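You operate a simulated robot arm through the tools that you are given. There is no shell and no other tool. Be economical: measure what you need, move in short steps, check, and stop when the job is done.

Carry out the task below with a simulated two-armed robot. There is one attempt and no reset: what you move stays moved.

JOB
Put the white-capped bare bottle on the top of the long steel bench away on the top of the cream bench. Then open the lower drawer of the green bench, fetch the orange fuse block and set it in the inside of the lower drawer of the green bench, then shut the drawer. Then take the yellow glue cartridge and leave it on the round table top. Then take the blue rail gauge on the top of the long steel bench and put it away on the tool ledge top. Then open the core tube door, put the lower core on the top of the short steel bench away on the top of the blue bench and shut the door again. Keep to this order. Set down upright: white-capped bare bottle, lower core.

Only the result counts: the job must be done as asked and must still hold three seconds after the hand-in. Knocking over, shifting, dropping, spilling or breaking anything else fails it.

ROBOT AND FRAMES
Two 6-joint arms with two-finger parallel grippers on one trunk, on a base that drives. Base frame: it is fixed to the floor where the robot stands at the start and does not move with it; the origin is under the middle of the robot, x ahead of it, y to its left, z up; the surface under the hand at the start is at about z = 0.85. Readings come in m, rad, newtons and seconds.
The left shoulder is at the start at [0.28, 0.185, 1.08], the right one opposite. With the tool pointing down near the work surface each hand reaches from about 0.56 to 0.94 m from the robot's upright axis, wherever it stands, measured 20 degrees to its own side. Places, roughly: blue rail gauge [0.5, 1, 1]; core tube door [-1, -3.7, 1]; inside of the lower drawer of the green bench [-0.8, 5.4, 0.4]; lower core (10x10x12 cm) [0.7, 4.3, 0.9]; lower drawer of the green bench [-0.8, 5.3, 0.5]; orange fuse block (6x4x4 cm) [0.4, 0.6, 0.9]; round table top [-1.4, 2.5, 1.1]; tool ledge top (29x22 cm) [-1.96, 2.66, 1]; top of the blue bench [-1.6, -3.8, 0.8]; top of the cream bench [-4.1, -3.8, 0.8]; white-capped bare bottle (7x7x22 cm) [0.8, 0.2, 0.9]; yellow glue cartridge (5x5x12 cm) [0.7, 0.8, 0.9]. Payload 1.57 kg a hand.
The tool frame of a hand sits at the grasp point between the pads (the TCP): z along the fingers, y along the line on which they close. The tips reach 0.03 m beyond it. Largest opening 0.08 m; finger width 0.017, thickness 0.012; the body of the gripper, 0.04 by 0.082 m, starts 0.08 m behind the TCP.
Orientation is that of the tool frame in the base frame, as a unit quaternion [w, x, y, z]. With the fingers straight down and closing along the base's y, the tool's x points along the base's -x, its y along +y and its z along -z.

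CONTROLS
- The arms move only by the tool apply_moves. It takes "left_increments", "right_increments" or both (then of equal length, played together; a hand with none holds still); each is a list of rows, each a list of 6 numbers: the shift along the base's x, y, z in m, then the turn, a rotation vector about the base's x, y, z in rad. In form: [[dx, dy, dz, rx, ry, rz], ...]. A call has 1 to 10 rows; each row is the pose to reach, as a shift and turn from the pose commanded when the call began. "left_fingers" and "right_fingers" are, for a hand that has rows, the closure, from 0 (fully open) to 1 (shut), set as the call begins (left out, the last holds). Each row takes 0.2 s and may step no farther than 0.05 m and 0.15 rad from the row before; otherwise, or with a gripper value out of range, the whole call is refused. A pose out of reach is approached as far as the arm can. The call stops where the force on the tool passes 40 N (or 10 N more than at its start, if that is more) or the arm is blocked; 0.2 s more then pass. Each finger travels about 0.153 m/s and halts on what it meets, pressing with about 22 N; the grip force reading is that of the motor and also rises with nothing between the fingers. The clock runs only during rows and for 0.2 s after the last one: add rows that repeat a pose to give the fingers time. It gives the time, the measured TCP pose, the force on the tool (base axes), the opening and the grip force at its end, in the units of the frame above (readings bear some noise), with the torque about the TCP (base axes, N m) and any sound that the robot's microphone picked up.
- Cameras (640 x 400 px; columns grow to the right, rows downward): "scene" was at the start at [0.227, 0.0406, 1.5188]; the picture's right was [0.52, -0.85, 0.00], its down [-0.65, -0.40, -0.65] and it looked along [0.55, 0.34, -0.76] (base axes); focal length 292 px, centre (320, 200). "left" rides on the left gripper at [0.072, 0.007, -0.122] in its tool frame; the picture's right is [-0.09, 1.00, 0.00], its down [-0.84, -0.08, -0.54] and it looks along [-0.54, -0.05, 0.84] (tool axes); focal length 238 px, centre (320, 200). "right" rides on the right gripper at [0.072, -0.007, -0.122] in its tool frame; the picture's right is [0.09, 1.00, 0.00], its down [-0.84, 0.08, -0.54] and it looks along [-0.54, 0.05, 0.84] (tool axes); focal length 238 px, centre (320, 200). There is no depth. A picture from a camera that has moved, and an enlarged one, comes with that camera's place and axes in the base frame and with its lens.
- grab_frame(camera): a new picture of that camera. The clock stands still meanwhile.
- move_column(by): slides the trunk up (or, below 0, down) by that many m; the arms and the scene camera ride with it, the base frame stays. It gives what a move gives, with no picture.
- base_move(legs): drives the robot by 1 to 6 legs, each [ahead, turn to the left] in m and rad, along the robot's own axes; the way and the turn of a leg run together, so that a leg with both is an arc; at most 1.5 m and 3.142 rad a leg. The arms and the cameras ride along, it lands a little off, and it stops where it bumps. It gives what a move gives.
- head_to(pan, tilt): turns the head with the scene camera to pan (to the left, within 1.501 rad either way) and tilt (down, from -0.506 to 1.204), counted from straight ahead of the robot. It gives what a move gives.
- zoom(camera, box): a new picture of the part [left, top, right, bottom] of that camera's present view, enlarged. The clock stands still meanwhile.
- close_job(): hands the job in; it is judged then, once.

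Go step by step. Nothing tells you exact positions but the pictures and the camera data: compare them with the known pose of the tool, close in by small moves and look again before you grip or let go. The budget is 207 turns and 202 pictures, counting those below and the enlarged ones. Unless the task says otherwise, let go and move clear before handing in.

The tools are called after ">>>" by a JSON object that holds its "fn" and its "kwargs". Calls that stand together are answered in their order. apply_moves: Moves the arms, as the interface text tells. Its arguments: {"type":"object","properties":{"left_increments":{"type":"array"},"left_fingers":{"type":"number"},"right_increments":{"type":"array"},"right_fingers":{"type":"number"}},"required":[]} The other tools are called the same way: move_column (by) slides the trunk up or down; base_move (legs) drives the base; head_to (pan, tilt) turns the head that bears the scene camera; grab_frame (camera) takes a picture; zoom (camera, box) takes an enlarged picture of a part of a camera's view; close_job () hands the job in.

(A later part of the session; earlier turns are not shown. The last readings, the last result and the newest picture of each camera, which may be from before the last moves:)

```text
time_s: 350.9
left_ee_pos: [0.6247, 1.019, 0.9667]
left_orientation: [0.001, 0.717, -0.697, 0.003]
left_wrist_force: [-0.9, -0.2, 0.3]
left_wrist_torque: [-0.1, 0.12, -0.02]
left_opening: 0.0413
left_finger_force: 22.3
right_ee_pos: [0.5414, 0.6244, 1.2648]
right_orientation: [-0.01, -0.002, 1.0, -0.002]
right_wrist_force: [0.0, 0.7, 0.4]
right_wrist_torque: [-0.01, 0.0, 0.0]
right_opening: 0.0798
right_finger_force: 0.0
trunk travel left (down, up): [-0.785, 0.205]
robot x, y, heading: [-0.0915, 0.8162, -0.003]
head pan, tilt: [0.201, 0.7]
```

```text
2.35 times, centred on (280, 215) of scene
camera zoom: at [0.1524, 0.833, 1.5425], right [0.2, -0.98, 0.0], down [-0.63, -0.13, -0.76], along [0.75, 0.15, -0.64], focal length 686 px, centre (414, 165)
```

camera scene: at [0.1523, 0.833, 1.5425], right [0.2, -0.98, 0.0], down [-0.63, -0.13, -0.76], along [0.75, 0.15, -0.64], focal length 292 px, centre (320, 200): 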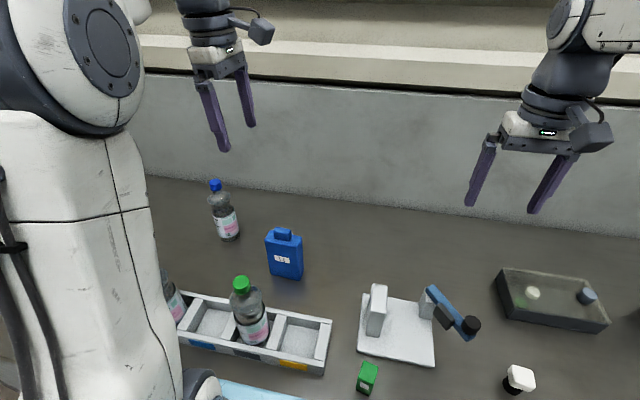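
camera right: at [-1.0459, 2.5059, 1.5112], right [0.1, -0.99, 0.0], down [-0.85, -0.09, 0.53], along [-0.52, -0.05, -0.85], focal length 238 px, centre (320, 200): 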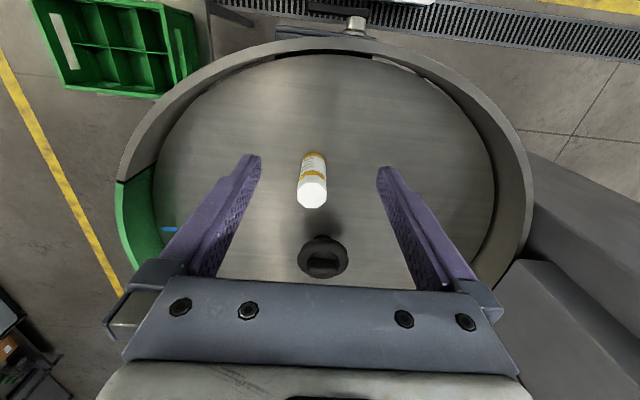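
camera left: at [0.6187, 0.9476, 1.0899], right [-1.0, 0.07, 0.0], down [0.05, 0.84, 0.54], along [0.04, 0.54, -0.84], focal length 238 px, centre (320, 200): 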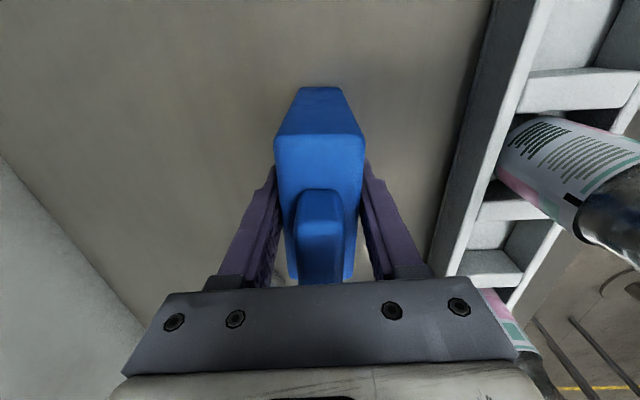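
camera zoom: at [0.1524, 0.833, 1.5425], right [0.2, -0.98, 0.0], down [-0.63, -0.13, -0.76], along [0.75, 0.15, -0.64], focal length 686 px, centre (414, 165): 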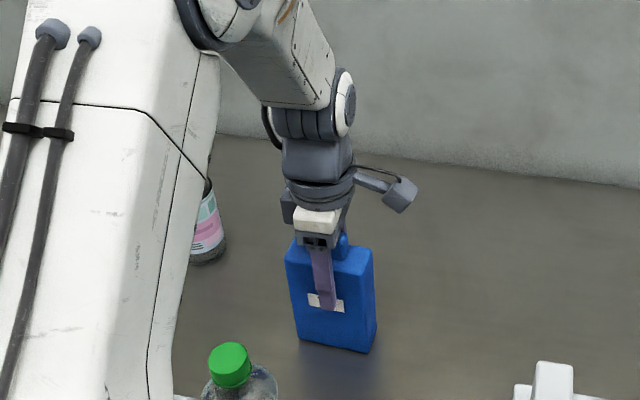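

Firmly gripped (0.041). I lift straight up, then retract over the bottles.

>>> {"fn": "apply_moves", "kwargs": {"left_increments": [[0, 0, 0.03, 0, 0, 0], [0, 0, 0.075, 0, 0, 0], [0, 0, 0.12, 0, 0, 0], [0, 0, 0.165, 0, 0, 0], [0, 0, 0.21, 0, 0, 0], [0, 0, 0.255, 0, 0, 0], [0, 0, 0.3, 0, 0, 0], [-0.03, 0, 0.33, 0, 0, 0], [-0.07, 0, 0.34, 0, 0, 0], [-0.11, 0, 0.34, 0, 0, 0]]}}

>>> {"fn": "grab_frame", "kwargs": {"camera": "scene"}}

```text
time_s: 353.1
left_ee_pos: [0.5129, 1.017, 1.3096]
left_orientation: [0.0, 0.716, -0.699, 0.002]
left_wrist_force: [0.1, 0.3, -3.5]
left_wrist_torque: [0.03, 0.01, 0.02]
left_opening: 0.0401
left_finger_force: 21.6
right_ee_pos: [0.541, 0.6249, 1.2638]
right_orientation: [-0.009, -0.001, 1.0, -0.002]
right_wrist_force: [-0.1, -0.6, 0.2]
right_wrist_torque: [0.01, 0.01, 0.02]
right_opening: 0.0799
right_finger_force: 0.1
trunk travel left (down, up): [-0.785, 0.205]
robot x, y, heading: [-0.0941, 0.8175, 0.0]
head pan, tilt: [0.201, 0.7]
```

```text
86 pictures are left
camera scene: at [0.1526, 0.833, 1.5425], right [0.2, -0.98, 0.0], down [-0.63, -0.13, -0.76], along [0.75, 0.15, -0.64], focal length 292 px, centre (320, 200)
```

scene: 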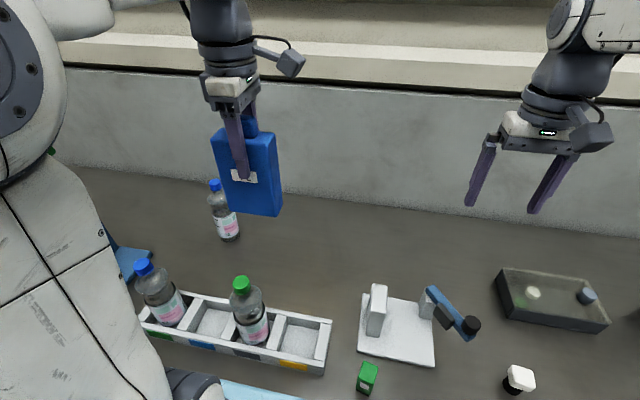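

Gauge in hand, nothing disturbed. I back off and drive north past the crate stand, then turn west to look toward the ledge.

>>> {"fn": "base_move", "kwargs": {"legs": [[-0.46, 0], [0, 1.571], [1.0, 0], [1.0, 0], [1.05, 0]]}}

>>> {"fn": "base_move", "kwargs": {"legs": [[0, 1.571]]}}

>>> {"fn": "head_to", "kwargs": {"pan": 0.2, "tilt": 0.5}}

>>> {"fn": "grab_frame", "kwargs": {"camera": "scene"}}

```text
time_s: 374.4
left_ee_pos: [-0.6868, 4.5032, 1.3089]
left_orientation: [-0.002, 1.0, 0.007, 0.001]
left_wrist_force: [-0.7, 0.2, -2.5]
left_wrist_torque: [0.02, -0.04, -0.01]
left_opening: 0.0398
left_finger_force: 21.7
right_ee_pos: [-0.2946, 4.5264, 1.2645]
right_orientation: [-0.006, -0.704, 0.71, -0.008]
right_wrist_force: [0.3, -0.6, 0.4]
right_wrist_torque: [0.02, -0.03, 0.05]
right_opening: 0.08
right_finger_force: 0.1
trunk travel left (down, up): [-0.785, 0.205]
robot x, y, heading: [-0.4921, 3.8964, 1.561]
head pan, tilt: [0.201, 0.7]
```

```text
time_s: 378.6
left_ee_pos: [-1.1002, 3.7011, 1.3115]
left_orientation: [-0.003, 0.702, 0.713, -0.001]
left_wrist_force: [0.5, -0.3, -3.8]
left_wrist_torque: [0.05, -0.02, 0.02]
left_opening: 0.0396
left_finger_force: 22.2
right_ee_pos: [-1.1247, 4.0947, 1.2652]
right_orientation: [-0.001, 1.0, -0.003, 0.009]
right_wrist_force: [-0.7, -0.2, 0.1]
right_wrist_torque: [-0.02, -0.03, 0.0]
right_opening: 0.08
right_finger_force: 0.1
trunk travel left (down, up): [-0.785, 0.205]
robot x, y, heading: [-0.4955, 3.896, 3.13]
head pan, tilt: [0.201, 0.7]
```

```text
time_s: 379.3
left_ee_pos: [-1.1027, 3.7012, 1.3085]
left_orientation: [-0.002, 0.702, 0.713, 0.0]
left_wrist_force: [-0.5, 0.0, -3.2]
left_wrist_torque: [0.01, -0.02, -0.02]
left_opening: 0.0398
left_finger_force: 21.5
right_ee_pos: [-1.1272, 4.0947, 1.2653]
right_orientation: [-0.001, 1.0, -0.004, 0.009]
right_wrist_force: [1.1, -0.7, 0.4]
right_wrist_torque: [-0.01, -0.02, -0.02]
right_opening: 0.0801
right_finger_force: 0.1
trunk travel left (down, up): [-0.785, 0.205]
robot x, y, heading: [-0.4949, 3.8946, 3.128]
head pan, tilt: [0.201, 0.499]
```

```text
85 pictures are left
camera scene: at [-0.7374, 3.8806, 1.562], right [-0.19, 0.98, 0.0], down [0.47, 0.09, -0.88], along [-0.86, -0.16, -0.48], focal length 292 px, centre (320, 200)
```

scene: 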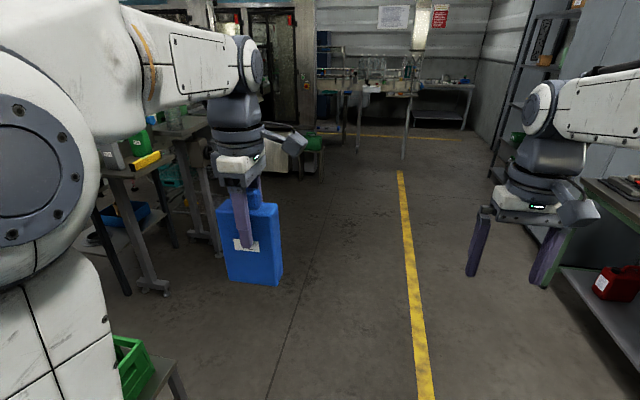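

The aisle is clear. I drive west to X≈-2.1 and turn south to face the ledge.

>>> {"fn": "base_move", "kwargs": {"legs": [[0.82, 0], [0.82, 0], [0, 1.58]]}}

>>> {"fn": "head_to", "kwargs": {"pan": 0.1, "tilt": 0.6}}

>>> {"fn": "grab_frame", "kwargs": {"camera": "scene"}}

```text
time_s: 391.6
left_ee_pos: [-1.9355, 3.3212, 1.3072]
left_orientation: [-0.002, -0.008, 1.0, 0.0]
left_wrist_force: [-0.6, 0.0, -3.4]
left_wrist_torque: [0.01, 0.02, 0.02]
left_opening: 0.0398
left_finger_force: 22.4
right_ee_pos: [-2.3295, 3.2967, 1.2637]
right_orientation: [-0.009, 0.709, 0.705, 0.005]
right_wrist_force: [0.3, 0.4, -1.1]
right_wrist_torque: [-0.01, 0.01, 0.02]
right_opening: 0.0801
right_finger_force: 0.1
trunk travel left (down, up): [-0.785, 0.205]
robot x, y, heading: [-2.132, 3.9291, -1.583]
head pan, tilt: [0.201, 0.499]
```

```text
time_s: 392.2
left_ee_pos: [-1.9357, 3.3217, 1.307]
left_orientation: [-0.002, -0.009, 1.0, 0.001]
left_wrist_force: [-0.2, -0.2, -3.1]
left_wrist_torque: [0.0, 0.02, 0.03]
left_opening: 0.04
left_finger_force: 22.1
right_ee_pos: [-2.3276, 3.2966, 1.2641]
right_orientation: [-0.008, 0.709, 0.705, 0.007]
right_wrist_force: [0.0, -0.4, 1.0]
right_wrist_torque: [-0.03, -0.01, 0.03]
right_opening: 0.0798
right_finger_force: 0.1
trunk travel left (down, up): [-0.785, 0.205]
robot x, y, heading: [-2.1282, 3.9318, -1.585]
head pan, tilt: [0.099, 0.6]
```

```text
84 pictures are left
camera scene: at [-2.1241, 3.6835, 1.5512], right [-1.0, -0.09, 0.0], down [-0.05, 0.56, -0.83], along [0.07, -0.82, -0.56], focal length 292 px, centre (320, 200)
```

scene: 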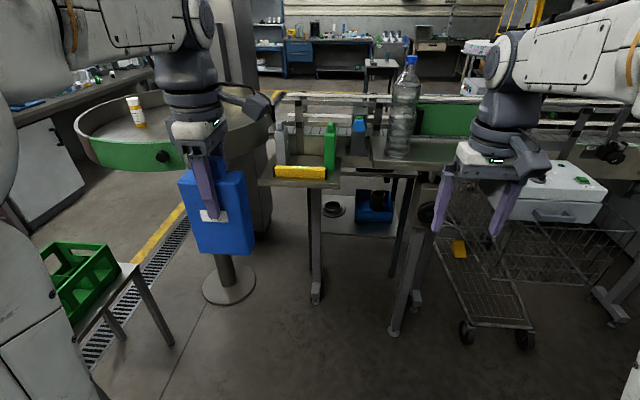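

The ledge with grey and green gauges and a yellow strip is ahead. I zoom to find the free spot between.

>>> {"fn": "zoom", "kwargs": {"camera": "scene", "box": [240, 90, 400, 200]}}

```text
3.64 times, centred on (320, 145) of scene
camera zoom: at [-2.1241, 3.6835, 1.5512], right [-1.0, -0.09, 0.0], down [-0.05, 0.56, -0.83], along [0.07, -0.82, -0.56], focal length 1060 px, centre (320, 400)
```

zoom: 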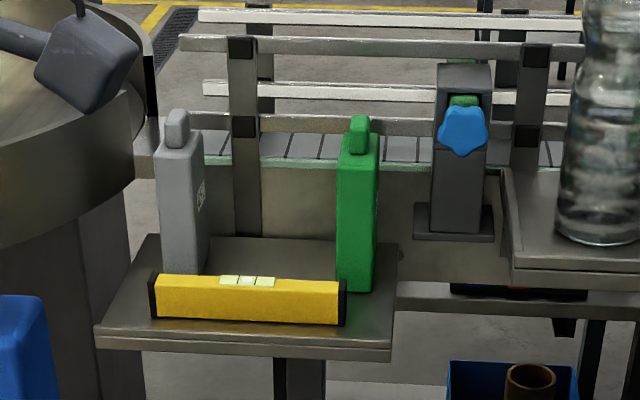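

Free gap between grey and green gauges: X −2.06…−1.92, y 2.56…2.71, ledge z≈1.01. I rotate the gauge so its thin side lies along X like its neighbours, then approach.

>>> {"fn": "apply_moves", "kwargs": {"left_increments": [[0, 0, 0, 0, 0, -0.148], [0, 0, 0, 0, 0, -0.296], [0, 0, 0.01, 0, 0, -0.444], [0, 0, 0.02, 0, 0, -0.592], [0, 0, 0.03, 0, 0, -0.74], [0, 0, 0.04, 0, 0, -0.888], [0, 0, 0.05, 0, 0, -1.036], [0, 0, 0.06, 0, 0, -1.184], [0, 0, 0.07, 0, 0, -1.332], [0, 0, 0.08, 0, 0, -1.48]]}}

>>> {"fn": "apply_moves", "kwargs": {"left_increments": [[0, 0, 0, 0, 0, -0.107], [0, 0, 0, 0, 0, -0.107]]}}

>>> {"fn": "base_move", "kwargs": {"legs": [[0, 0.014], [0.5, 0]]}}

>>> {"fn": "head_to", "kwargs": {"pan": 0.1, "tilt": 0.75}}

>>> {"fn": "grab_frame", "kwargs": {"camera": "scene"}}

>>> {"fn": "grab_frame", "kwargs": {"camera": "left"}}

```text
time_s: 394.4
left_ee_pos: [-1.9357, 3.3223, 1.3884]
left_orientation: [-0.002, 0.669, 0.744, 0.001]
left_wrist_force: [0.2, 0.4, -2.9]
left_wrist_torque: [0.04, 0.0, -0.01]
left_opening: 0.0397
left_finger_force: 22.0
right_ee_pos: [-2.3294, 3.2963, 1.2642]
right_orientation: [-0.008, 0.709, 0.705, 0.006]
right_wrist_force: [0.0, 0.3, -0.3]
right_wrist_torque: [0.02, -0.01, -0.01]
right_opening: 0.0803
right_finger_force: 0.1
trunk travel left (down, up): [-0.785, 0.205]
robot x, y, heading: [-2.1328, 3.9345, -1.577]
head pan, tilt: [0.099, 0.6]
```

```text
time_s: 395.0
left_ee_pos: [-1.9356, 3.3239, 1.388]
left_orientation: [-0.001, 0.708, 0.706, 0.001]
left_wrist_force: [-0.2, 0.3, -2.0]
left_wrist_torque: [-0.02, -0.01, 0.0]
left_opening: 0.04
left_finger_force: 22.3
right_ee_pos: [-2.3302, 3.2964, 1.264]
right_orientation: [-0.009, 0.709, 0.705, 0.007]
right_wrist_force: [0.4, -0.1, 0.4]
right_wrist_torque: [0.0, 0.02, 0.01]
right_opening: 0.0798
right_finger_force: 0.0
trunk travel left (down, up): [-0.785, 0.205]
robot x, y, heading: [-2.1318, 3.9342, -1.585]
head pan, tilt: [0.099, 0.6]
```

```text
time_s: 398.3
left_ee_pos: [-1.9336, 2.8141, 1.3867]
left_orientation: [-0.002, 0.705, 0.709, 0.0]
left_wrist_force: [-0.5, -0.1, -2.6]
left_wrist_torque: [-0.03, 0.01, 0.03]
left_opening: 0.0403
left_finger_force: 22.1
right_ee_pos: [-2.3248, 2.786, 1.2638]
right_orientation: [-0.009, 0.707, 0.707, 0.007]
right_wrist_force: [-0.2, 0.3, -0.5]
right_wrist_torque: [-0.01, -0.02, 0.0]
right_opening: 0.08
right_finger_force: 0.1
trunk travel left (down, up): [-0.785, 0.205]
robot x, y, heading: [-2.1293, 3.4271, -1.572]
head pan, tilt: [0.099, 0.6]
```

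```text
time_s: 399.0
left_ee_pos: [-1.9327, 2.8139, 1.3868]
left_orientation: [-0.001, 0.705, 0.71, 0.001]
left_wrist_force: [0.6, -0.3, -3.0]
left_wrist_torque: [0.01, 0.01, 0.03]
left_opening: 0.0399
left_finger_force: 21.9
right_ee_pos: [-2.3259, 2.7856, 1.2634]
right_orientation: [-0.009, 0.706, 0.708, 0.006]
right_wrist_force: [-0.7, 0.4, 0.5]
right_wrist_torque: [-0.01, 0.02, -0.01]
right_opening: 0.0799
right_finger_force: 0.0
trunk travel left (down, up): [-0.785, 0.205]
robot x, y, heading: [-2.1307, 3.4235, -1.577]
head pan, tilt: [0.099, 0.75]
```

```text
82 pictures are left
camera scene: at [-2.1237, 3.1796, 1.5383], right [-1.0, -0.09, 0.0], down [-0.06, 0.68, -0.73], along [0.07, -0.73, -0.68], focal length 292 px, centre (320, 200)
```

scene: 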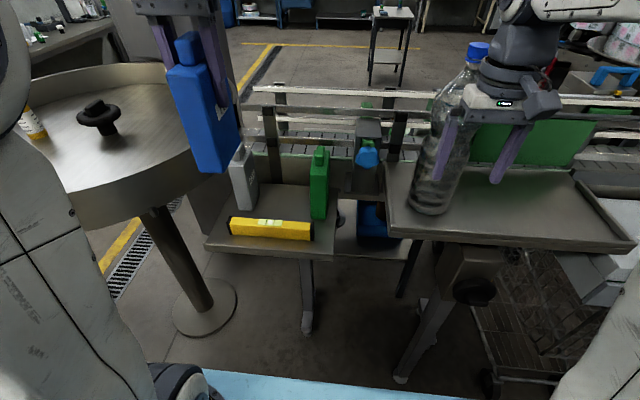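

```text
81 pictures are left
camera left: at [-1.9276, 2.8862, 1.5108], right [1.0, -0.08, 0.0], down [-0.07, -0.84, 0.54], along [-0.05, -0.54, -0.84], focal length 238 px, centre (320, 200)
```

left: 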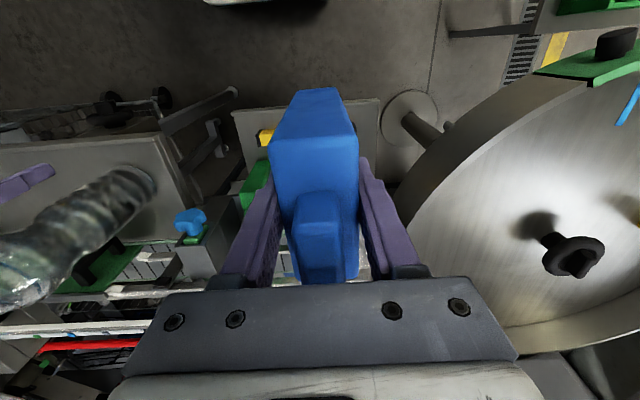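

I zoom on the ledge from here to refine its coordinates.

>>> {"fn": "zoom", "kwargs": {"camera": "scene", "box": [195, 130, 355, 270]}}

```text
2.86 times, centred on (275, 200) of scene
camera zoom: at [-2.1237, 3.1796, 1.5383], right [-1.0, -0.09, 0.0], down [-0.06, 0.68, -0.73], along [0.07, -0.73, -0.68], focal length 833 px, centre (449, 200)
```

zoom: 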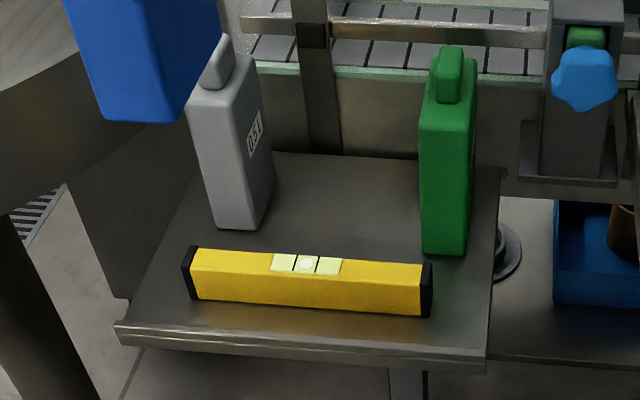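

Refined: ledge z≈1.008; gap X −2.053…−1.90; target [-1.977, 2.635]. I move above it.

>>> {"fn": "apply_moves", "kwargs": {"left_increments": [[-0.01, -0.04, 0, 0, 0, 0], [-0.02, -0.08, 0, 0, 0, 0], [-0.03, -0.12, 0, 0, 0, 0], [-0.04, -0.16, 0, 0, 0, 0], [-0.044, -0.179, 0, 0, 0, 0], [-0.044, -0.179, -0.04, 0, 0, 0], [-0.044, -0.179, -0.06, 0, 0, 0], [-0.044, -0.179, -0.06, 0, 0, 0]]}}

>>> {"fn": "grab_frame", "kwargs": {"camera": "left"}}

>>> {"fn": "zoom", "kwargs": {"camera": "scene", "box": [195, 50, 355, 270]}}

```text
time_s: 400.8
left_ee_pos: [-1.9742, 2.6359, 1.3282]
left_orientation: [-0.002, 0.704, 0.71, 0.0]
left_wrist_force: [0.9, -0.2, -2.9]
left_wrist_torque: [0.01, -0.02, 0.02]
left_opening: 0.0398
left_finger_force: 22.2
left hand out of reach, approached as far as the arm can: row 3, 4, 5, 6
right_ee_pos: [-2.3256, 2.7857, 1.2626]
right_orientation: [-0.009, 0.706, 0.708, 0.006]
right_wrist_force: [1.1, 0.0, -0.3]
right_wrist_torque: [0.02, 0.02, 0.0]
right_opening: 0.08
right_finger_force: 0.1
trunk travel left (down, up): [-0.785, 0.205]
robot x, y, heading: [-2.1296, 3.4219, -1.567]
head pan, tilt: [0.099, 0.75]
```

```text
79 pictures are left
camera left: at [-1.9697, 2.7079, 1.4506], right [1.0, -0.08, 0.0], down [-0.07, -0.84, 0.54], along [-0.05, -0.54, -0.84], focal length 238 px, centre (320, 200)
```

left: 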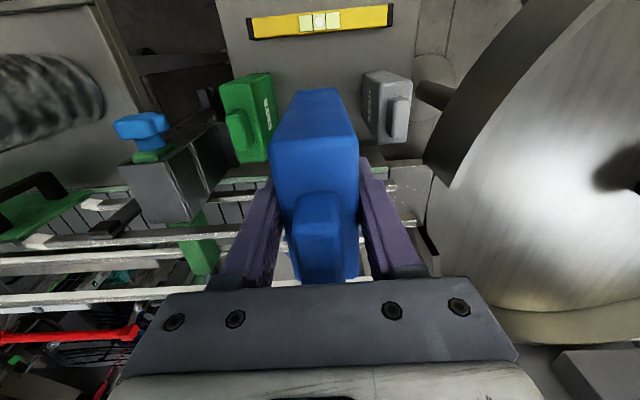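

```text
1.82 times, centred on (275, 160) of scene
camera zoom: at [-2.1237, 3.1795, 1.5383], right [-1.0, -0.09, 0.0], down [-0.06, 0.68, -0.73], along [0.07, -0.73, -0.68], focal length 530 px, centre (402, 273)
```

zoom: 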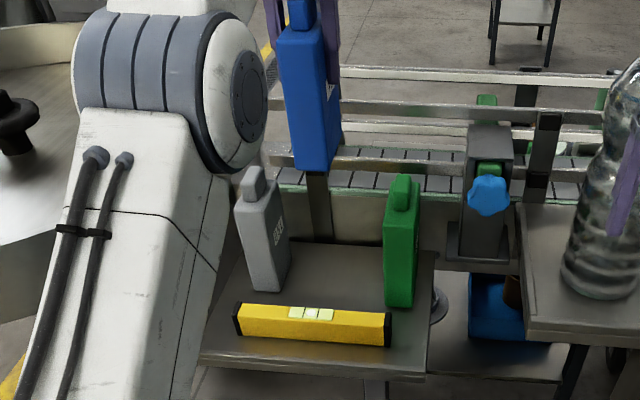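

The block is centred between its neighbours. I descend, slowly at the end.

>>> {"fn": "apply_moves", "kwargs": {"left_increments": [[0, 0, -0.04, 0, 0, 0], [0, 0, -0.08, 0, 0, 0], [0, 0, -0.12, 0, 0, 0], [0, 0, -0.15, 0, 0, 0], [0, 0, -0.165, 0, 0, 0], [0, 0, -0.165, 0, 0, 0]]}}

>>> {"fn": "grab_frame", "kwargs": {"camera": "left"}}

>>> {"fn": "zoom", "kwargs": {"camera": "scene", "box": [195, 50, 355, 270]}}

```text
time_s: 402.2
left_ee_pos: [-1.9764, 2.6354, 1.1617]
left_orientation: [-0.001, 0.704, 0.71, 0.001]
left_wrist_force: [-0.6, 0.2, -2.5]
left_wrist_torque: [0.0, 0.0, 0.02]
left_opening: 0.0401
left_finger_force: 21.5
right_ee_pos: [-2.3254, 2.7859, 1.2636]
right_orientation: [-0.009, 0.706, 0.708, 0.005]
right_wrist_force: [0.3, 0.1, 0.9]
right_wrist_torque: [0.01, 0.01, 0.01]
right_opening: 0.0798
right_finger_force: 0.0
trunk travel left (down, up): [-0.785, 0.205]
robot x, y, heading: [-2.1312, 3.42, -1.581]
head pan, tilt: [0.099, 0.75]
```

```text
77 pictures are left
camera left: at [-1.9716, 2.7065, 1.2846], right [1.0, -0.08, 0.0], down [-0.07, -0.84, 0.54], along [-0.05, -0.54, -0.84], focal length 238 px, centre (320, 200)
```

left: 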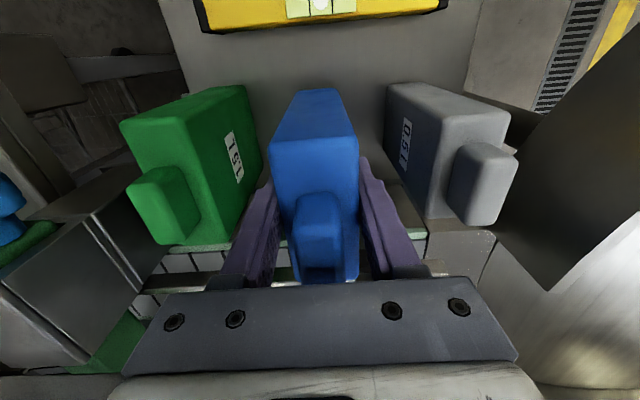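

```text
1.82 times, centred on (275, 160) of scene
camera zoom: at [-2.1237, 3.1795, 1.5383], right [-1.0, -0.09, 0.0], down [-0.06, 0.68, -0.73], along [0.07, -0.73, -0.68], focal length 530 px, centre (402, 273)
```

zoom: 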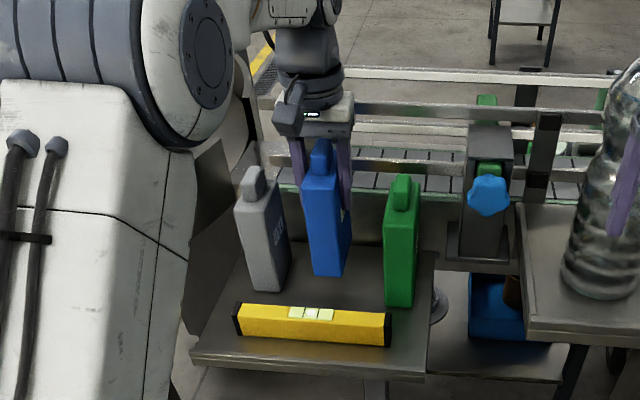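

Alignment is good with clear gaps on both sides. I lower until contact.

>>> {"fn": "apply_moves", "kwargs": {"left_increments": [[0, 0, -0.015, 0, 0, 0], [0, 0, -0.025, 0, 0, 0], [0, 0, -0.032, 0, 0, 0], [0, 0, -0.038, 0, 0, 0], [0, 0, -0.044, 0, 0, 0], [0, 0, -0.05, 0, 0, 0], [0, 0, -0.056, 0, 0, 0]]}}

>>> {"fn": "grab_frame", "kwargs": {"camera": "left"}}

```text
time_s: 403.8
left_ee_pos: [-1.9758, 2.6329, 1.1085]
left_orientation: [0.002, 0.704, 0.71, -0.001]
left_wrist_force: [1.3, -3.1, 21.0]
left_wrist_torque: [0.1, -0.38, 0.16]
left_opening: 0.0398
left_finger_force: 21.5
right_ee_pos: [-2.3249, 2.786, 1.2648]
right_orientation: [-0.008, 0.707, 0.707, 0.006]
right_wrist_force: [-0.2, 0.1, 0.4]
right_wrist_torque: [0.05, 0.01, 0.02]
right_opening: 0.0801
right_finger_force: 0.0
trunk travel left (down, up): [-0.785, 0.205]
robot x, y, heading: [-2.1296, 3.4216, -1.574]
head pan, tilt: [0.099, 0.75]
```

```text
75 pictures are left
camera left: at [-1.971, 2.7078, 1.2318], right [1.0, -0.08, 0.0], down [-0.07, -0.84, 0.55], along [-0.05, -0.54, -0.84], focal length 238 px, centre (320, 200)
```

left: 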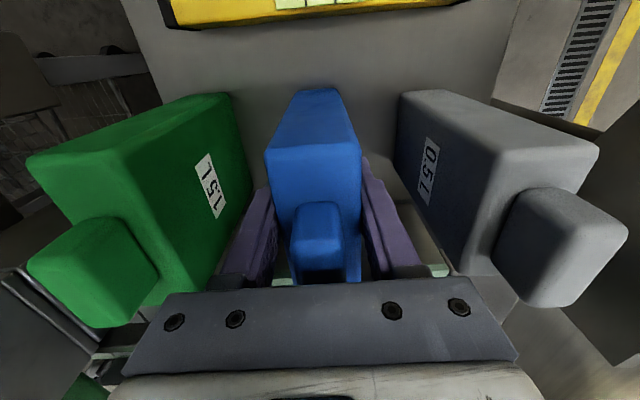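

Contact. I relieve, open moderately, and lift straight up.

>>> {"fn": "apply_moves", "kwargs": {"left_increments": [[0, 0, 0.003, 0, 0, 0], [0, 0, 0.003, 0, 0, 0]]}}

>>> {"fn": "apply_moves", "kwargs": {"left_increments": [[0, 0, 0, 0, 0, 0], [0, 0, 0, 0, 0, 0], [0, 0, 0.02, 0, 0, 0], [0, 0, 0.05, 0, 0, 0], [0, 0, 0.09, 0, 0, 0], [0, 0, 0.13, 0, 0, 0], [0, 0, 0.17, 0, 0, 0], [0, 0.02, 0.2, 0, 0, 0], [0, 0.06, 0.23, 0, 0, 0], [0, 0.1, 0.24, 0, 0, 0]], "left_fingers": 0.2}}

>>> {"fn": "grab_frame", "kwargs": {"camera": "left"}}

>>> {"fn": "zoom", "kwargs": {"camera": "scene", "box": [195, 50, 355, 270]}}

```text
time_s: 404.4
left_ee_pos: [-1.977, 2.6354, 1.1093]
left_orientation: [-0.001, 0.704, 0.71, 0.001]
left_wrist_force: [0.7, -3.0, 5.8]
left_wrist_torque: [-0.8, -0.15, 0.0]
left_opening: 0.0398
left_finger_force: 22.0
right_ee_pos: [-2.3249, 2.7866, 1.2639]
right_orientation: [-0.009, 0.707, 0.708, 0.006]
right_wrist_force: [0.2, -0.3, -0.2]
right_wrist_torque: [-0.02, 0.01, -0.02]
right_opening: 0.0801
right_finger_force: 0.1
trunk travel left (down, up): [-0.785, 0.205]
robot x, y, heading: [-2.1312, 3.427, -1.577]
head pan, tilt: [0.099, 0.75]
```

```text
time_s: 406.6
left_ee_pos: [-1.9759, 2.7354, 1.3497]
left_orientation: [-0.002, 0.705, 0.709, 0.0]
left_wrist_force: [0.1, 1.1, 0.0]
left_wrist_torque: [0.02, 0.04, 0.02]
left_opening: 0.0642
left_finger_force: 0.0
right_ee_pos: [-2.3265, 2.7858, 1.2651]
right_orientation: [-0.008, 0.707, 0.708, 0.006]
right_wrist_force: [-0.2, -0.7, -0.4]
right_wrist_torque: [0.0, 0.0, 0.01]
right_opening: 0.0804
right_finger_force: 0.0
trunk travel left (down, up): [-0.785, 0.205]
robot x, y, heading: [-2.1334, 3.4218, -1.579]
head pan, tilt: [0.099, 0.75]
```

```text
74 pictures are left
camera left: at [-1.971, 2.8069, 1.4723], right [1.0, -0.08, 0.0], down [-0.07, -0.84, 0.54], along [-0.05, -0.54, -0.84], focal length 238 px, centre (320, 200)
```

left: 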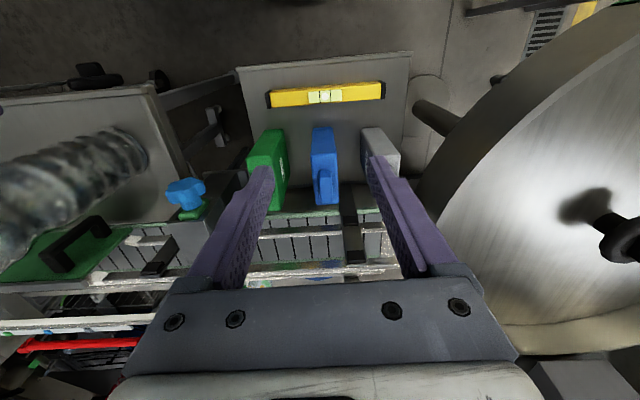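

```text
1.82 times, centred on (275, 160) of scene
camera zoom: at [-2.1238, 3.1796, 1.5383], right [-1.0, -0.09, 0.0], down [-0.06, 0.68, -0.73], along [0.07, -0.73, -0.68], focal length 530 px, centre (402, 273)
```

zoom: 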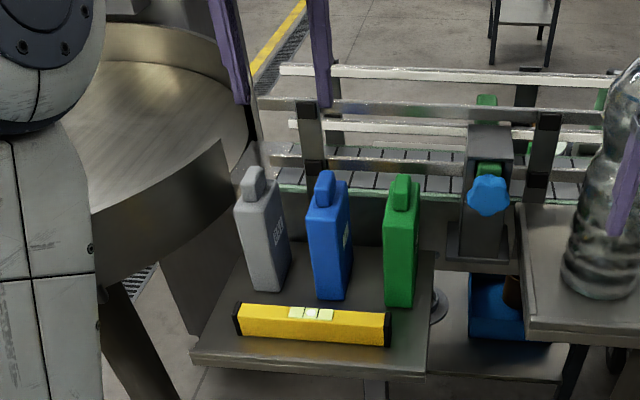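

The gauge is in place and everything else untouched. Next I drive back east, stopping to look at the short bench with the core on my way.

>>> {"fn": "base_move", "kwargs": {"legs": [[-0.5, 0], [0, 1.579], [0.8, 0], [0.8, 0]]}}

>>> {"fn": "head_to", "kwargs": {"pan": 0, "tilt": 0.5}}

>>> {"fn": "grab_frame", "kwargs": {"camera": "scene"}}

```text
time_s: 421.2
left_ee_pos: [0.1447, 4.1069, 1.3508]
left_orientation: [-0.002, -0.008, 1.0, -0.001]
left_wrist_force: [0.5, 0.0, -1.2]
left_wrist_torque: [-0.05, 0.0, 0.0]
left_opening: 0.0641
left_finger_force: 0.1
right_ee_pos: [0.0991, 3.757, 1.264]
right_orientation: [-0.011, -0.006, 1.0, -0.002]
right_wrist_force: [0.7, 0.9, -0.9]
right_wrist_torque: [0.0, -0.03, 0.02]
right_opening: 0.08
right_finger_force: 0.0
trunk travel left (down, up): [-0.785, 0.205]
robot x, y, heading: [-0.5401, 3.9415, 0.002]
head pan, tilt: [0.099, 0.75]
```

```text
time_s: 421.9
left_ee_pos: [0.1427, 4.107, 1.3511]
left_orientation: [-0.001, -0.008, 1.0, -0.001]
left_wrist_force: [0.5, 0.1, -0.6]
left_wrist_torque: [0.0, 0.01, -0.02]
left_opening: 0.0641
left_finger_force: 0.1
right_ee_pos: [0.0957, 3.7576, 1.266]
right_orientation: [-0.009, -0.006, 1.0, -0.002]
right_wrist_force: [0.0, 0.1, -0.2]
right_wrist_torque: [-0.01, 0.01, 0.02]
right_opening: 0.0799
right_finger_force: 0.1
trunk travel left (down, up): [-0.785, 0.205]
robot x, y, heading: [-0.5433, 3.9469, 0.007]
head pan, tilt: [0.0, 0.499]
```

```text
72 pictures are left
camera scene: at [-0.2837, 3.9454, 1.5603], right [0.01, -1.0, 0.0], down [-0.48, 0.0, -0.88], along [0.88, 0.0, -0.48], focal length 292 px, centre (320, 200)
```

scene: 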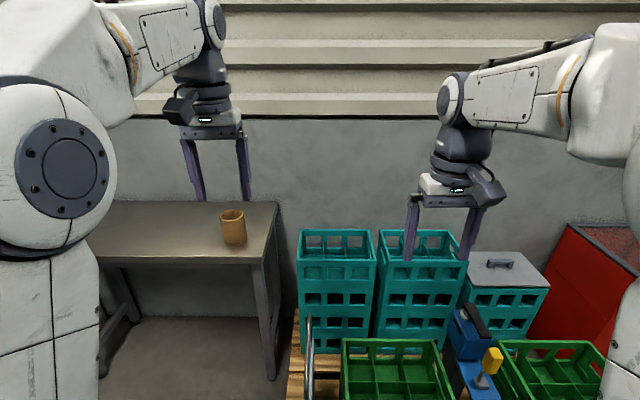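

The core is the brown cardboard tube on the short bench. I zoom to see its wall and opening.

>>> {"fn": "zoom", "kwargs": {"camera": "scene", "box": [180, 180, 300, 270]}}

```text
4.44 times, centred on (240, 225) of scene
camera zoom: at [-0.2837, 3.9454, 1.5603], right [0.01, -1.0, 0.0], down [-0.48, 0.0, -0.88], along [0.88, 0.0, -0.48], focal length 1296 px, centre (676, 89)
```

zoom: 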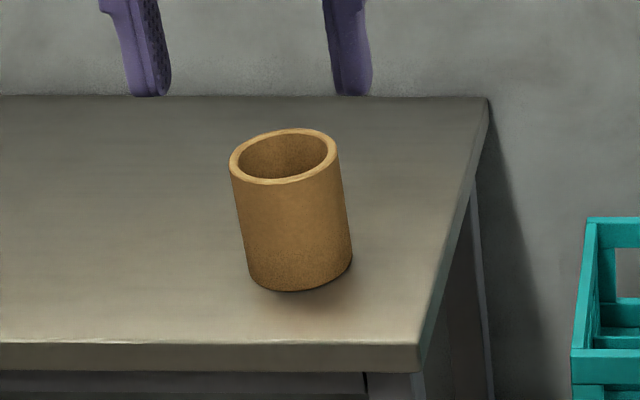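

Understood: a hollow tube to be gripped by its wall. First the core tube door must be opened, so I drive south to the blue bench.

>>> {"fn": "base_move", "kwargs": {"legs": [[0, -1.588], [1.5, 0], [1.5, 0], [1.5, 0], [1.5, 0]]}}

>>> {"fn": "head_to", "kwargs": {"pan": 0, "tilt": 0.4}}

>>> {"fn": "grab_frame", "kwargs": {"camera": "scene"}}

```text
time_s: 454.2
left_ee_pos: [-0.6551, -2.7388, 1.3506]
left_orientation: [-0.001, 0.721, 0.692, 0.0]
left_wrist_force: [0.2, -0.2, -0.3]
left_wrist_torque: [0.0, 0.02, -0.01]
left_opening: 0.0642
left_finger_force: 0.1
right_ee_pos: [-1.0011, -2.6704, 1.2659]
right_orientation: [-0.008, 0.723, 0.691, 0.005]
right_wrist_force: [-0.1, -0.3, 0.0]
right_wrist_torque: [0.03, 0.04, -0.05]
right_opening: 0.0801
right_finger_force: 0.1
trunk travel left (down, up): [-0.785, 0.205]
robot x, y, heading: [-0.7761, -2.0446, -1.62]
head pan, tilt: [0.0, 0.499]
```

```text
time_s: 454.9
left_ee_pos: [-0.6527, -2.7355, 1.3533]
left_orientation: [0.001, 0.721, 0.693, -0.001]
left_wrist_force: [-0.7, -0.4, 0.1]
left_wrist_torque: [-0.03, 0.01, 0.0]
left_opening: 0.064
left_finger_force: 0.2
right_ee_pos: [-1.0011, -2.6682, 1.2675]
right_orientation: [-0.007, 0.723, 0.691, 0.004]
right_wrist_force: [-0.5, 0.7, 0.3]
right_wrist_torque: [0.02, 0.05, -0.01]
right_opening: 0.0799
right_finger_force: 0.0
trunk travel left (down, up): [-0.785, 0.205]
robot x, y, heading: [-0.7775, -2.0447, -1.619]
head pan, tilt: [0.0, 0.4]
```

```text
70 pictures are left
camera scene: at [-0.7893, -2.3035, 1.5694], right [-1.0, 0.05, 0.0], down [0.02, 0.39, -0.92], along [-0.05, -0.92, -0.39], focal length 292 px, centre (320, 200)
```

scene: 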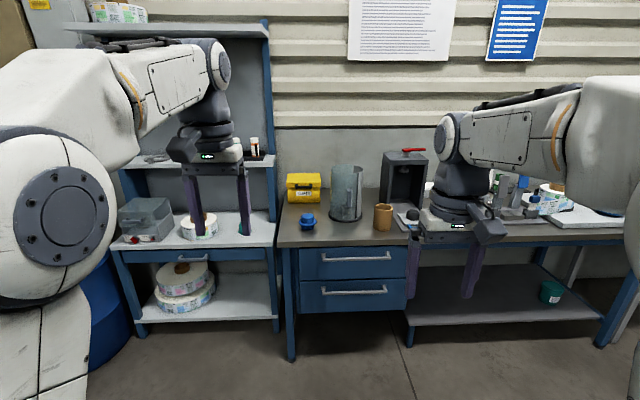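

On the blue bench I see a grey cylindrical tube (the core tube, with a door) and another brown core. I zoom in.

>>> {"fn": "zoom", "kwargs": {"camera": "scene", "box": [270, 130, 440, 250]}}

```text
3.33 times, centred on (355, 190) of scene
camera zoom: at [-0.7893, -2.3035, 1.5694], right [-1.0, 0.05, 0.0], down [0.02, 0.39, -0.92], along [-0.05, -0.92, -0.39], focal length 972 px, centre (203, 233)
```

zoom: 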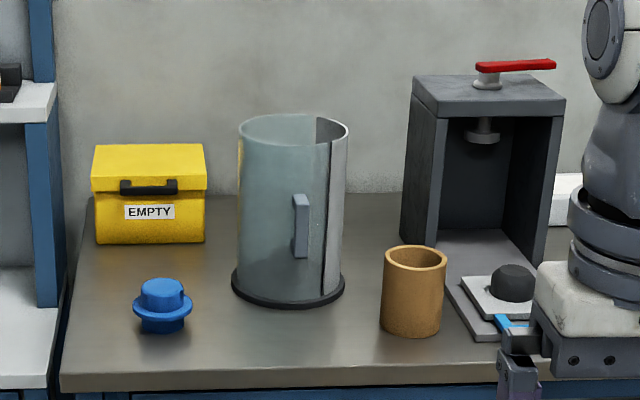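

The tube has a curved clear door with a vertical bar handle near its right edge. I move closer for a better look at its hinge.

>>> {"fn": "base_move", "kwargs": {"legs": [[0, -0.11], [0.75, 0], [0, 0.16]]}}

>>> {"fn": "head_to", "kwargs": {"pan": -0.1, "tilt": 0.6}}

>>> {"fn": "grab_frame", "kwargs": {"camera": "scene"}}

>>> {"fn": "zoom", "kwargs": {"camera": "scene", "box": [260, 80, 420, 260]}}

```text
time_s: 460.2
left_ee_pos: [-0.7449, -3.4699, 1.3529]
left_orientation: [0.0, 0.704, 0.71, -0.001]
left_wrist_force: [-0.1, 0.4, -0.3]
left_wrist_torque: [0.0, 0.01, -0.02]
left_opening: 0.0641
left_finger_force: 0.1
right_ee_pos: [-1.0946, -3.4187, 1.267]
right_orientation: [-0.007, 0.707, 0.708, 0.005]
right_wrist_force: [-0.1, -0.1, 0.5]
right_wrist_torque: [0.02, -0.01, 0.02]
right_opening: 0.0799
right_finger_force: 0.1
trunk travel left (down, up): [-0.785, 0.205]
robot x, y, heading: [-0.8984, -2.7908, -1.578]
head pan, tilt: [0.0, 0.4]
```

```text
time_s: 460.9
left_ee_pos: [-0.7456, -3.4699, 1.3521]
left_orientation: [0.0, 0.705, 0.71, -0.002]
left_wrist_force: [0.1, 0.0, 0.2]
left_wrist_torque: [0.0, 0.02, 0.0]
left_opening: 0.064
left_finger_force: 0.1
right_ee_pos: [-1.0941, -3.419, 1.2666]
right_orientation: [-0.007, 0.706, 0.708, 0.005]
right_wrist_force: [-0.6, -0.1, 0.4]
right_wrist_torque: [0.0, 0.0, -0.01]
right_opening: 0.0801
right_finger_force: 0.0
trunk travel left (down, up): [-0.785, 0.205]
robot x, y, heading: [-0.8988, -2.7866, -1.575]
head pan, tilt: [-0.099, 0.6]
```

```text
68 pictures are left
camera scene: at [-0.9097, -3.0369, 1.5512], right [-0.99, 0.1, 0.0], down [0.06, 0.56, -0.83], along [-0.09, -0.82, -0.56], focal length 292 px, centre (320, 200)
```

scene: 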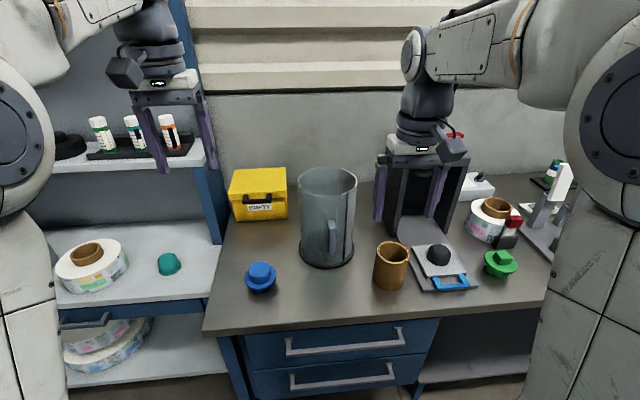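

```text
2.22 times, centred on (340, 170) of scene
camera zoom: at [-0.9097, -3.0369, 1.5512], right [-0.99, 0.1, 0.0], down [0.06, 0.56, -0.83], along [-0.09, -0.82, -0.56], focal length 648 px, centre (276, 267)
```

zoom: 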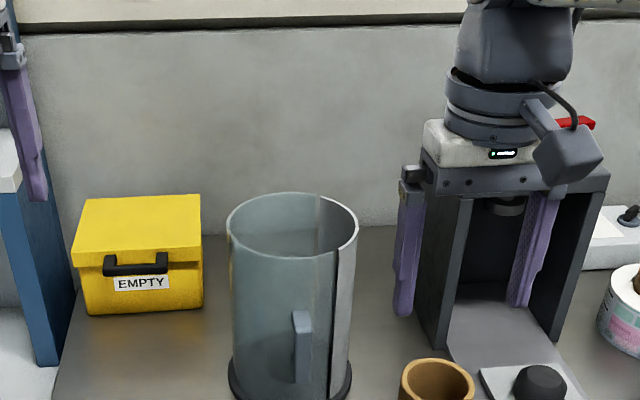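

I look at the tube from above with the right wrist camera to identify the hinge.

>>> {"fn": "grab_frame", "kwargs": {"camera": "right"}}

>>> {"fn": "zoom", "kwargs": {"camera": "scene", "box": [290, 150, 370, 280]}}

```text
66 pictures are left
camera right: at [-1.1022, -3.35, 1.3908], right [1.0, 0.09, 0.0], down [0.08, -0.85, 0.53], along [0.05, -0.53, -0.85], focal length 238 px, centre (320, 200)
```

right: 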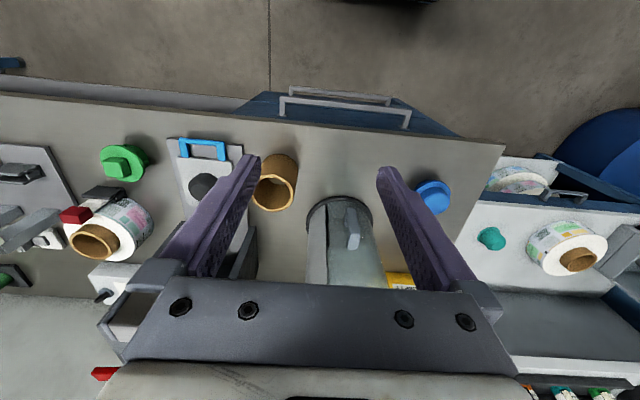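

```text
3.08 times, centred on (330, 215) of scene
camera zoom: at [-0.9097, -3.0369, 1.5512], right [-0.99, 0.1, 0.0], down [0.06, 0.56, -0.83], along [-0.09, -0.82, -0.56], focal length 897 px, centre (289, 154)
```

zoom: 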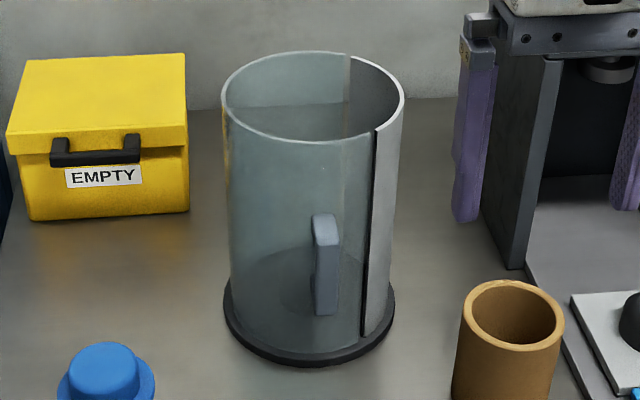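

The handle is at about [-1.007, -3.648, 1.01], straight in front of the tube. I tilt the right tool forward (57°) and approach to a pre-grasp point.

>>> {"fn": "apply_moves", "kwargs": {"right_increments": [[0.02, 0.01, 0, -0.12, 0, 0], [0.04, 0.02, 0, -0.24, 0, 0], [0.06, 0.03, -0.02, -0.36, 0, 0], [0.087, 0.03, -0.05, -0.48, 0, 0], [0.087, 0.02, -0.09, -0.6, 0, 0], [0.087, 0.0, -0.13, -0.72, 0, 0], [0.087, -0.03, -0.16, -0.84, 0, 0], [0.087, -0.06, -0.185, -0.94, 0, 0], [0.087, -0.09, -0.2, -1.0, 0, 0], [0.087, -0.12, -0.2, -1.0, 0, 0]]}}

>>> {"fn": "grab_frame", "kwargs": {"camera": "right"}}

>>> {"fn": "grab_frame", "kwargs": {"camera": "scene"}}

```text
time_s: 463.1
left_ee_pos: [-0.7451, -3.4702, 1.3523]
left_orientation: [0.0, 0.705, 0.71, -0.001]
left_wrist_force: [-0.6, 0.1, 0.3]
left_wrist_torque: [-0.02, 0.04, 0.02]
left_opening: 0.0641
left_finger_force: 0.0
right_ee_pos: [-1.0068, -3.5396, 1.0671]
right_orientation: [0.328, 0.624, 0.624, -0.338]
right_wrist_force: [0.0, 0.0, 0.4]
right_wrist_torque: [-0.03, 0.02, 0.01]
right_opening: 0.08
right_finger_force: 0.1
right hand out of reach, approached as far as the arm can: row 6, 7, 8, 9
trunk travel left (down, up): [-0.785, 0.205]
robot x, y, heading: [-0.9006, -2.7883, -1.574]
head pan, tilt: [-0.099, 0.6]
```

```text
64 pictures are left
camera right: at [-1.0143, -3.3973, 1.076], right [0.99, 0.05, -0.09], down [0.09, -0.01, 1.0], along [0.04, -1.0, -0.02], focal length 238 px, centre (320, 200)
```

right: 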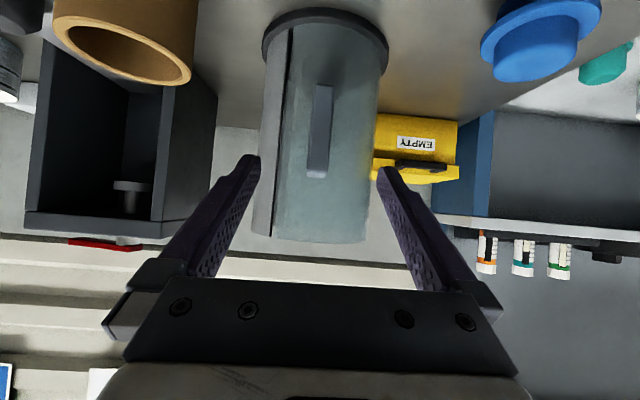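

```text
63 pictures are left
camera scene: at [-0.9095, -3.0367, 1.5512], right [-0.99, 0.1, 0.0], down [0.06, 0.56, -0.83], along [-0.09, -0.82, -0.56], focal length 292 px, centre (320, 200)
```

scene: 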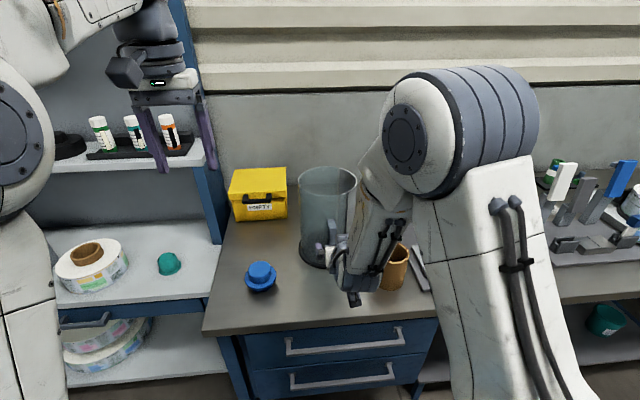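

The handle lies right between the fingers' line (z 0.955–1.048). I move in to grasp depth.

>>> {"fn": "apply_moves", "kwargs": {"right_increments": [[0, -0.02, -0.03, 0, 0, 0], [0, -0.045, -0.05, 0, 0, 0], [0, -0.07, -0.06, 0, 0, 0], [0, -0.09, -0.06, 0, 0, 0], [0, -0.09, -0.06, 0, 0, 0]]}}

>>> {"fn": "grab_frame", "kwargs": {"camera": "right"}}

```text
time_s: 464.3
left_ee_pos: [-0.7441, -3.471, 1.3521]
left_orientation: [0.001, 0.705, 0.709, -0.001]
left_wrist_force: [-0.4, -0.2, -1.2]
left_wrist_torque: [0.0, -0.01, -0.01]
left_opening: 0.0642
left_finger_force: 0.0
right_ee_pos: [-1.006, -3.6284, 1.0075]
right_orientation: [0.328, 0.624, 0.624, -0.338]
right_wrist_force: [0.6, 0.2, -0.9]
right_wrist_torque: [-0.04, 0.0, -0.03]
right_opening: 0.0799
right_finger_force: 0.1
right hand out of reach, approached as far as the arm can: row 1, 2, 3
trunk travel left (down, up): [-0.785, 0.205]
robot x, y, heading: [-0.9009, -2.7912, -1.574]
head pan, tilt: [-0.099, 0.6]
```

```text
62 pictures are left
camera right: at [-1.0138, -3.488, 1.0159], right [1.0, 0.04, -0.09], down [0.09, -0.02, 1.0], along [0.04, -1.0, -0.02], focal length 238 px, centre (320, 200)
```

right: 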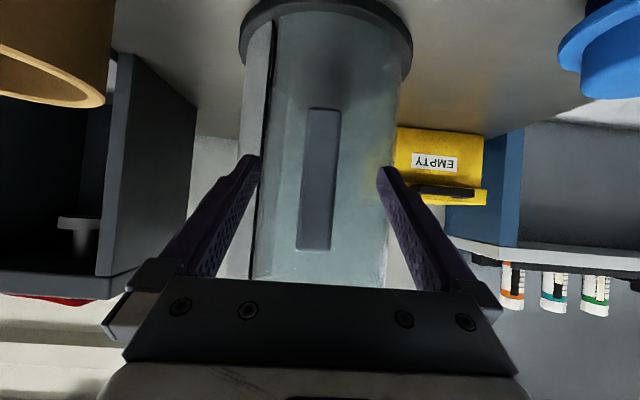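

I go 1 cm deeper and close on the handle.

>>> {"fn": "apply_moves", "kwargs": {"right_increments": [[0, -0.012, 0, 0, 0, 0], [0, -0.012, 0, 0, 0, 0]]}}

>>> {"fn": "apply_moves", "kwargs": {"right_increments": [[0, 0, 0, 0, 0, 0], [0, 0, 0, 0, 0, 0], [0, 0, 0, 0, 0, 0], [0, 0, 0, 0, 0, 0]], "right_fingers": 1}}

>>> {"fn": "grab_frame", "kwargs": {"camera": "right"}}

```text
time_s: 464.9
left_ee_pos: [-0.7454, -3.4702, 1.3521]
left_orientation: [0.0, 0.704, 0.71, -0.001]
left_wrist_force: [0.9, -0.4, -0.3]
left_wrist_torque: [0.0, 0.01, 0.02]
left_opening: 0.064
left_finger_force: 0.1
right_ee_pos: [-1.0077, -3.6415, 1.0063]
right_orientation: [0.33, 0.625, 0.622, -0.337]
right_wrist_force: [-0.7, -0.3, 0.1]
right_wrist_torque: [-0.04, -0.01, 0.01]
right_opening: 0.08
right_finger_force: 0.0
trunk travel left (down, up): [-0.785, 0.205]
robot x, y, heading: [-0.9013, -2.7916, -1.575]
head pan, tilt: [-0.099, 0.6]
```

```text
time_s: 465.9
left_ee_pos: [-0.7445, -3.4705, 1.3525]
left_orientation: [0.0, 0.705, 0.709, -0.001]
left_wrist_force: [-0.2, -0.5, 0.1]
left_wrist_torque: [0.0, 0.01, 0.03]
left_opening: 0.0642
left_finger_force: 0.0
right_ee_pos: [-1.0074, -3.6407, 1.0068]
right_orientation: [0.332, 0.623, 0.623, -0.337]
right_wrist_force: [0.4, -1.7, 0.2]
right_wrist_torque: [0.04, -0.73, 0.03]
right_opening: 0.0218
right_finger_force: 34.5
trunk travel left (down, up): [-0.785, 0.205]
robot x, y, heading: [-0.8989, -2.786, -1.581]
head pan, tilt: [-0.099, 0.6]
```

```text
61 pictures are left
camera right: at [-1.0149, -3.5003, 1.0151], right [1.0, 0.05, -0.08], down [0.08, -0.01, 1.0], along [0.05, -1.0, -0.02], focal length 238 px, centre (320, 200)
```

right: 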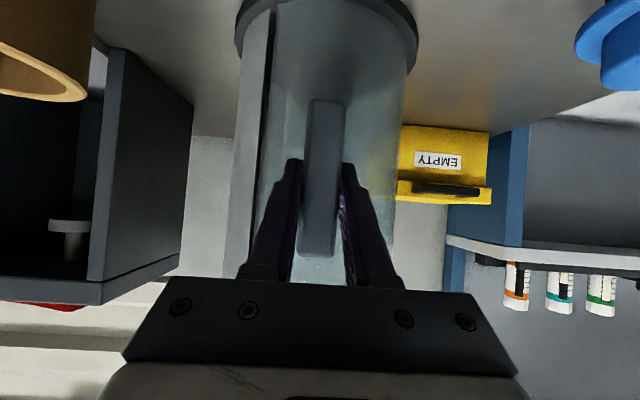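

Handle gripped. I test the motion: 1.2 cm tangentially to the left (+x), watching the force.

>>> {"fn": "apply_moves", "kwargs": {"right_increments": [[0.006, 0, 0, 0, 0, -0.05], [0.012, -0.001, 0, 0, 0, -0.1], [0.012, -0.001, 0, 0, 0, -0.1]]}}

>>> {"fn": "grab_frame", "kwargs": {"camera": "right"}}

```text
time_s: 466.7
left_ee_pos: [-0.745, -3.4686, 1.3537]
left_orientation: [0.002, 0.704, 0.71, -0.001]
left_wrist_force: [-0.6, 0.0, 0.7]
left_wrist_torque: [0.02, -0.06, 0.01]
left_opening: 0.0642
left_finger_force: 0.0
right_ee_pos: [-0.9967, -3.6393, 1.0062]
right_orientation: [0.315, 0.654, 0.591, -0.351]
right_wrist_force: [-9.2, 29.5, 7.4]
right_wrist_torque: [0.05, -0.7, 0.37]
right_opening: 0.0218
right_finger_force: 35.0
trunk travel left (down, up): [-0.785, 0.205]
robot x, y, heading: [-0.8974, -2.7892, -1.576]
head pan, tilt: [-0.099, 0.6]
```

```text
60 pictures are left
camera right: at [-0.9898, -3.4989, 1.0146], right [1.0, -0.05, -0.08], down [0.08, -0.02, 1.0], along [-0.05, -1.0, -0.02], focal length 238 px, centre (320, 200)
```

right: 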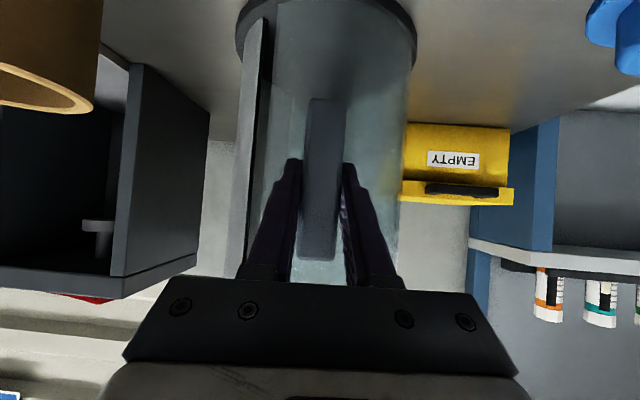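

The force pushes the tool outward (+y), so the door swings on a hinge at the left. I follow an outward arc: first yield in +y.

>>> {"fn": "apply_moves", "kwargs": {"right_increments": [[0, 0.004, 0, 0, 0, 0], [0, 0.007, 0, 0, 0, 0], [0, 0.007, 0, 0, 0, 0]]}}

```text
time_s: 467.5
left_ee_pos: [-0.7453, -3.4739, 1.3518]
left_orientation: [0.0, 0.705, 0.709, -0.001]
left_wrist_force: [0.9, -0.5, 0.0]
left_wrist_torque: [-0.01, 0.01, -0.03]
left_opening: 0.064
left_finger_force: 0.0
right_ee_pos: [-0.9941, -3.6382, 1.0069]
right_orientation: [0.317, 0.653, 0.591, -0.352]
right_wrist_force: [10.1, -25.0, -18.0]
right_wrist_torque: [-0.04, -0.63, 0.23]
right_opening: 0.0223
right_finger_force: 34.8
trunk travel left (down, up): [-0.785, 0.205]
robot x, y, heading: [-0.8997, -2.787, -1.57]
head pan, tilt: [-0.099, 0.6]
```

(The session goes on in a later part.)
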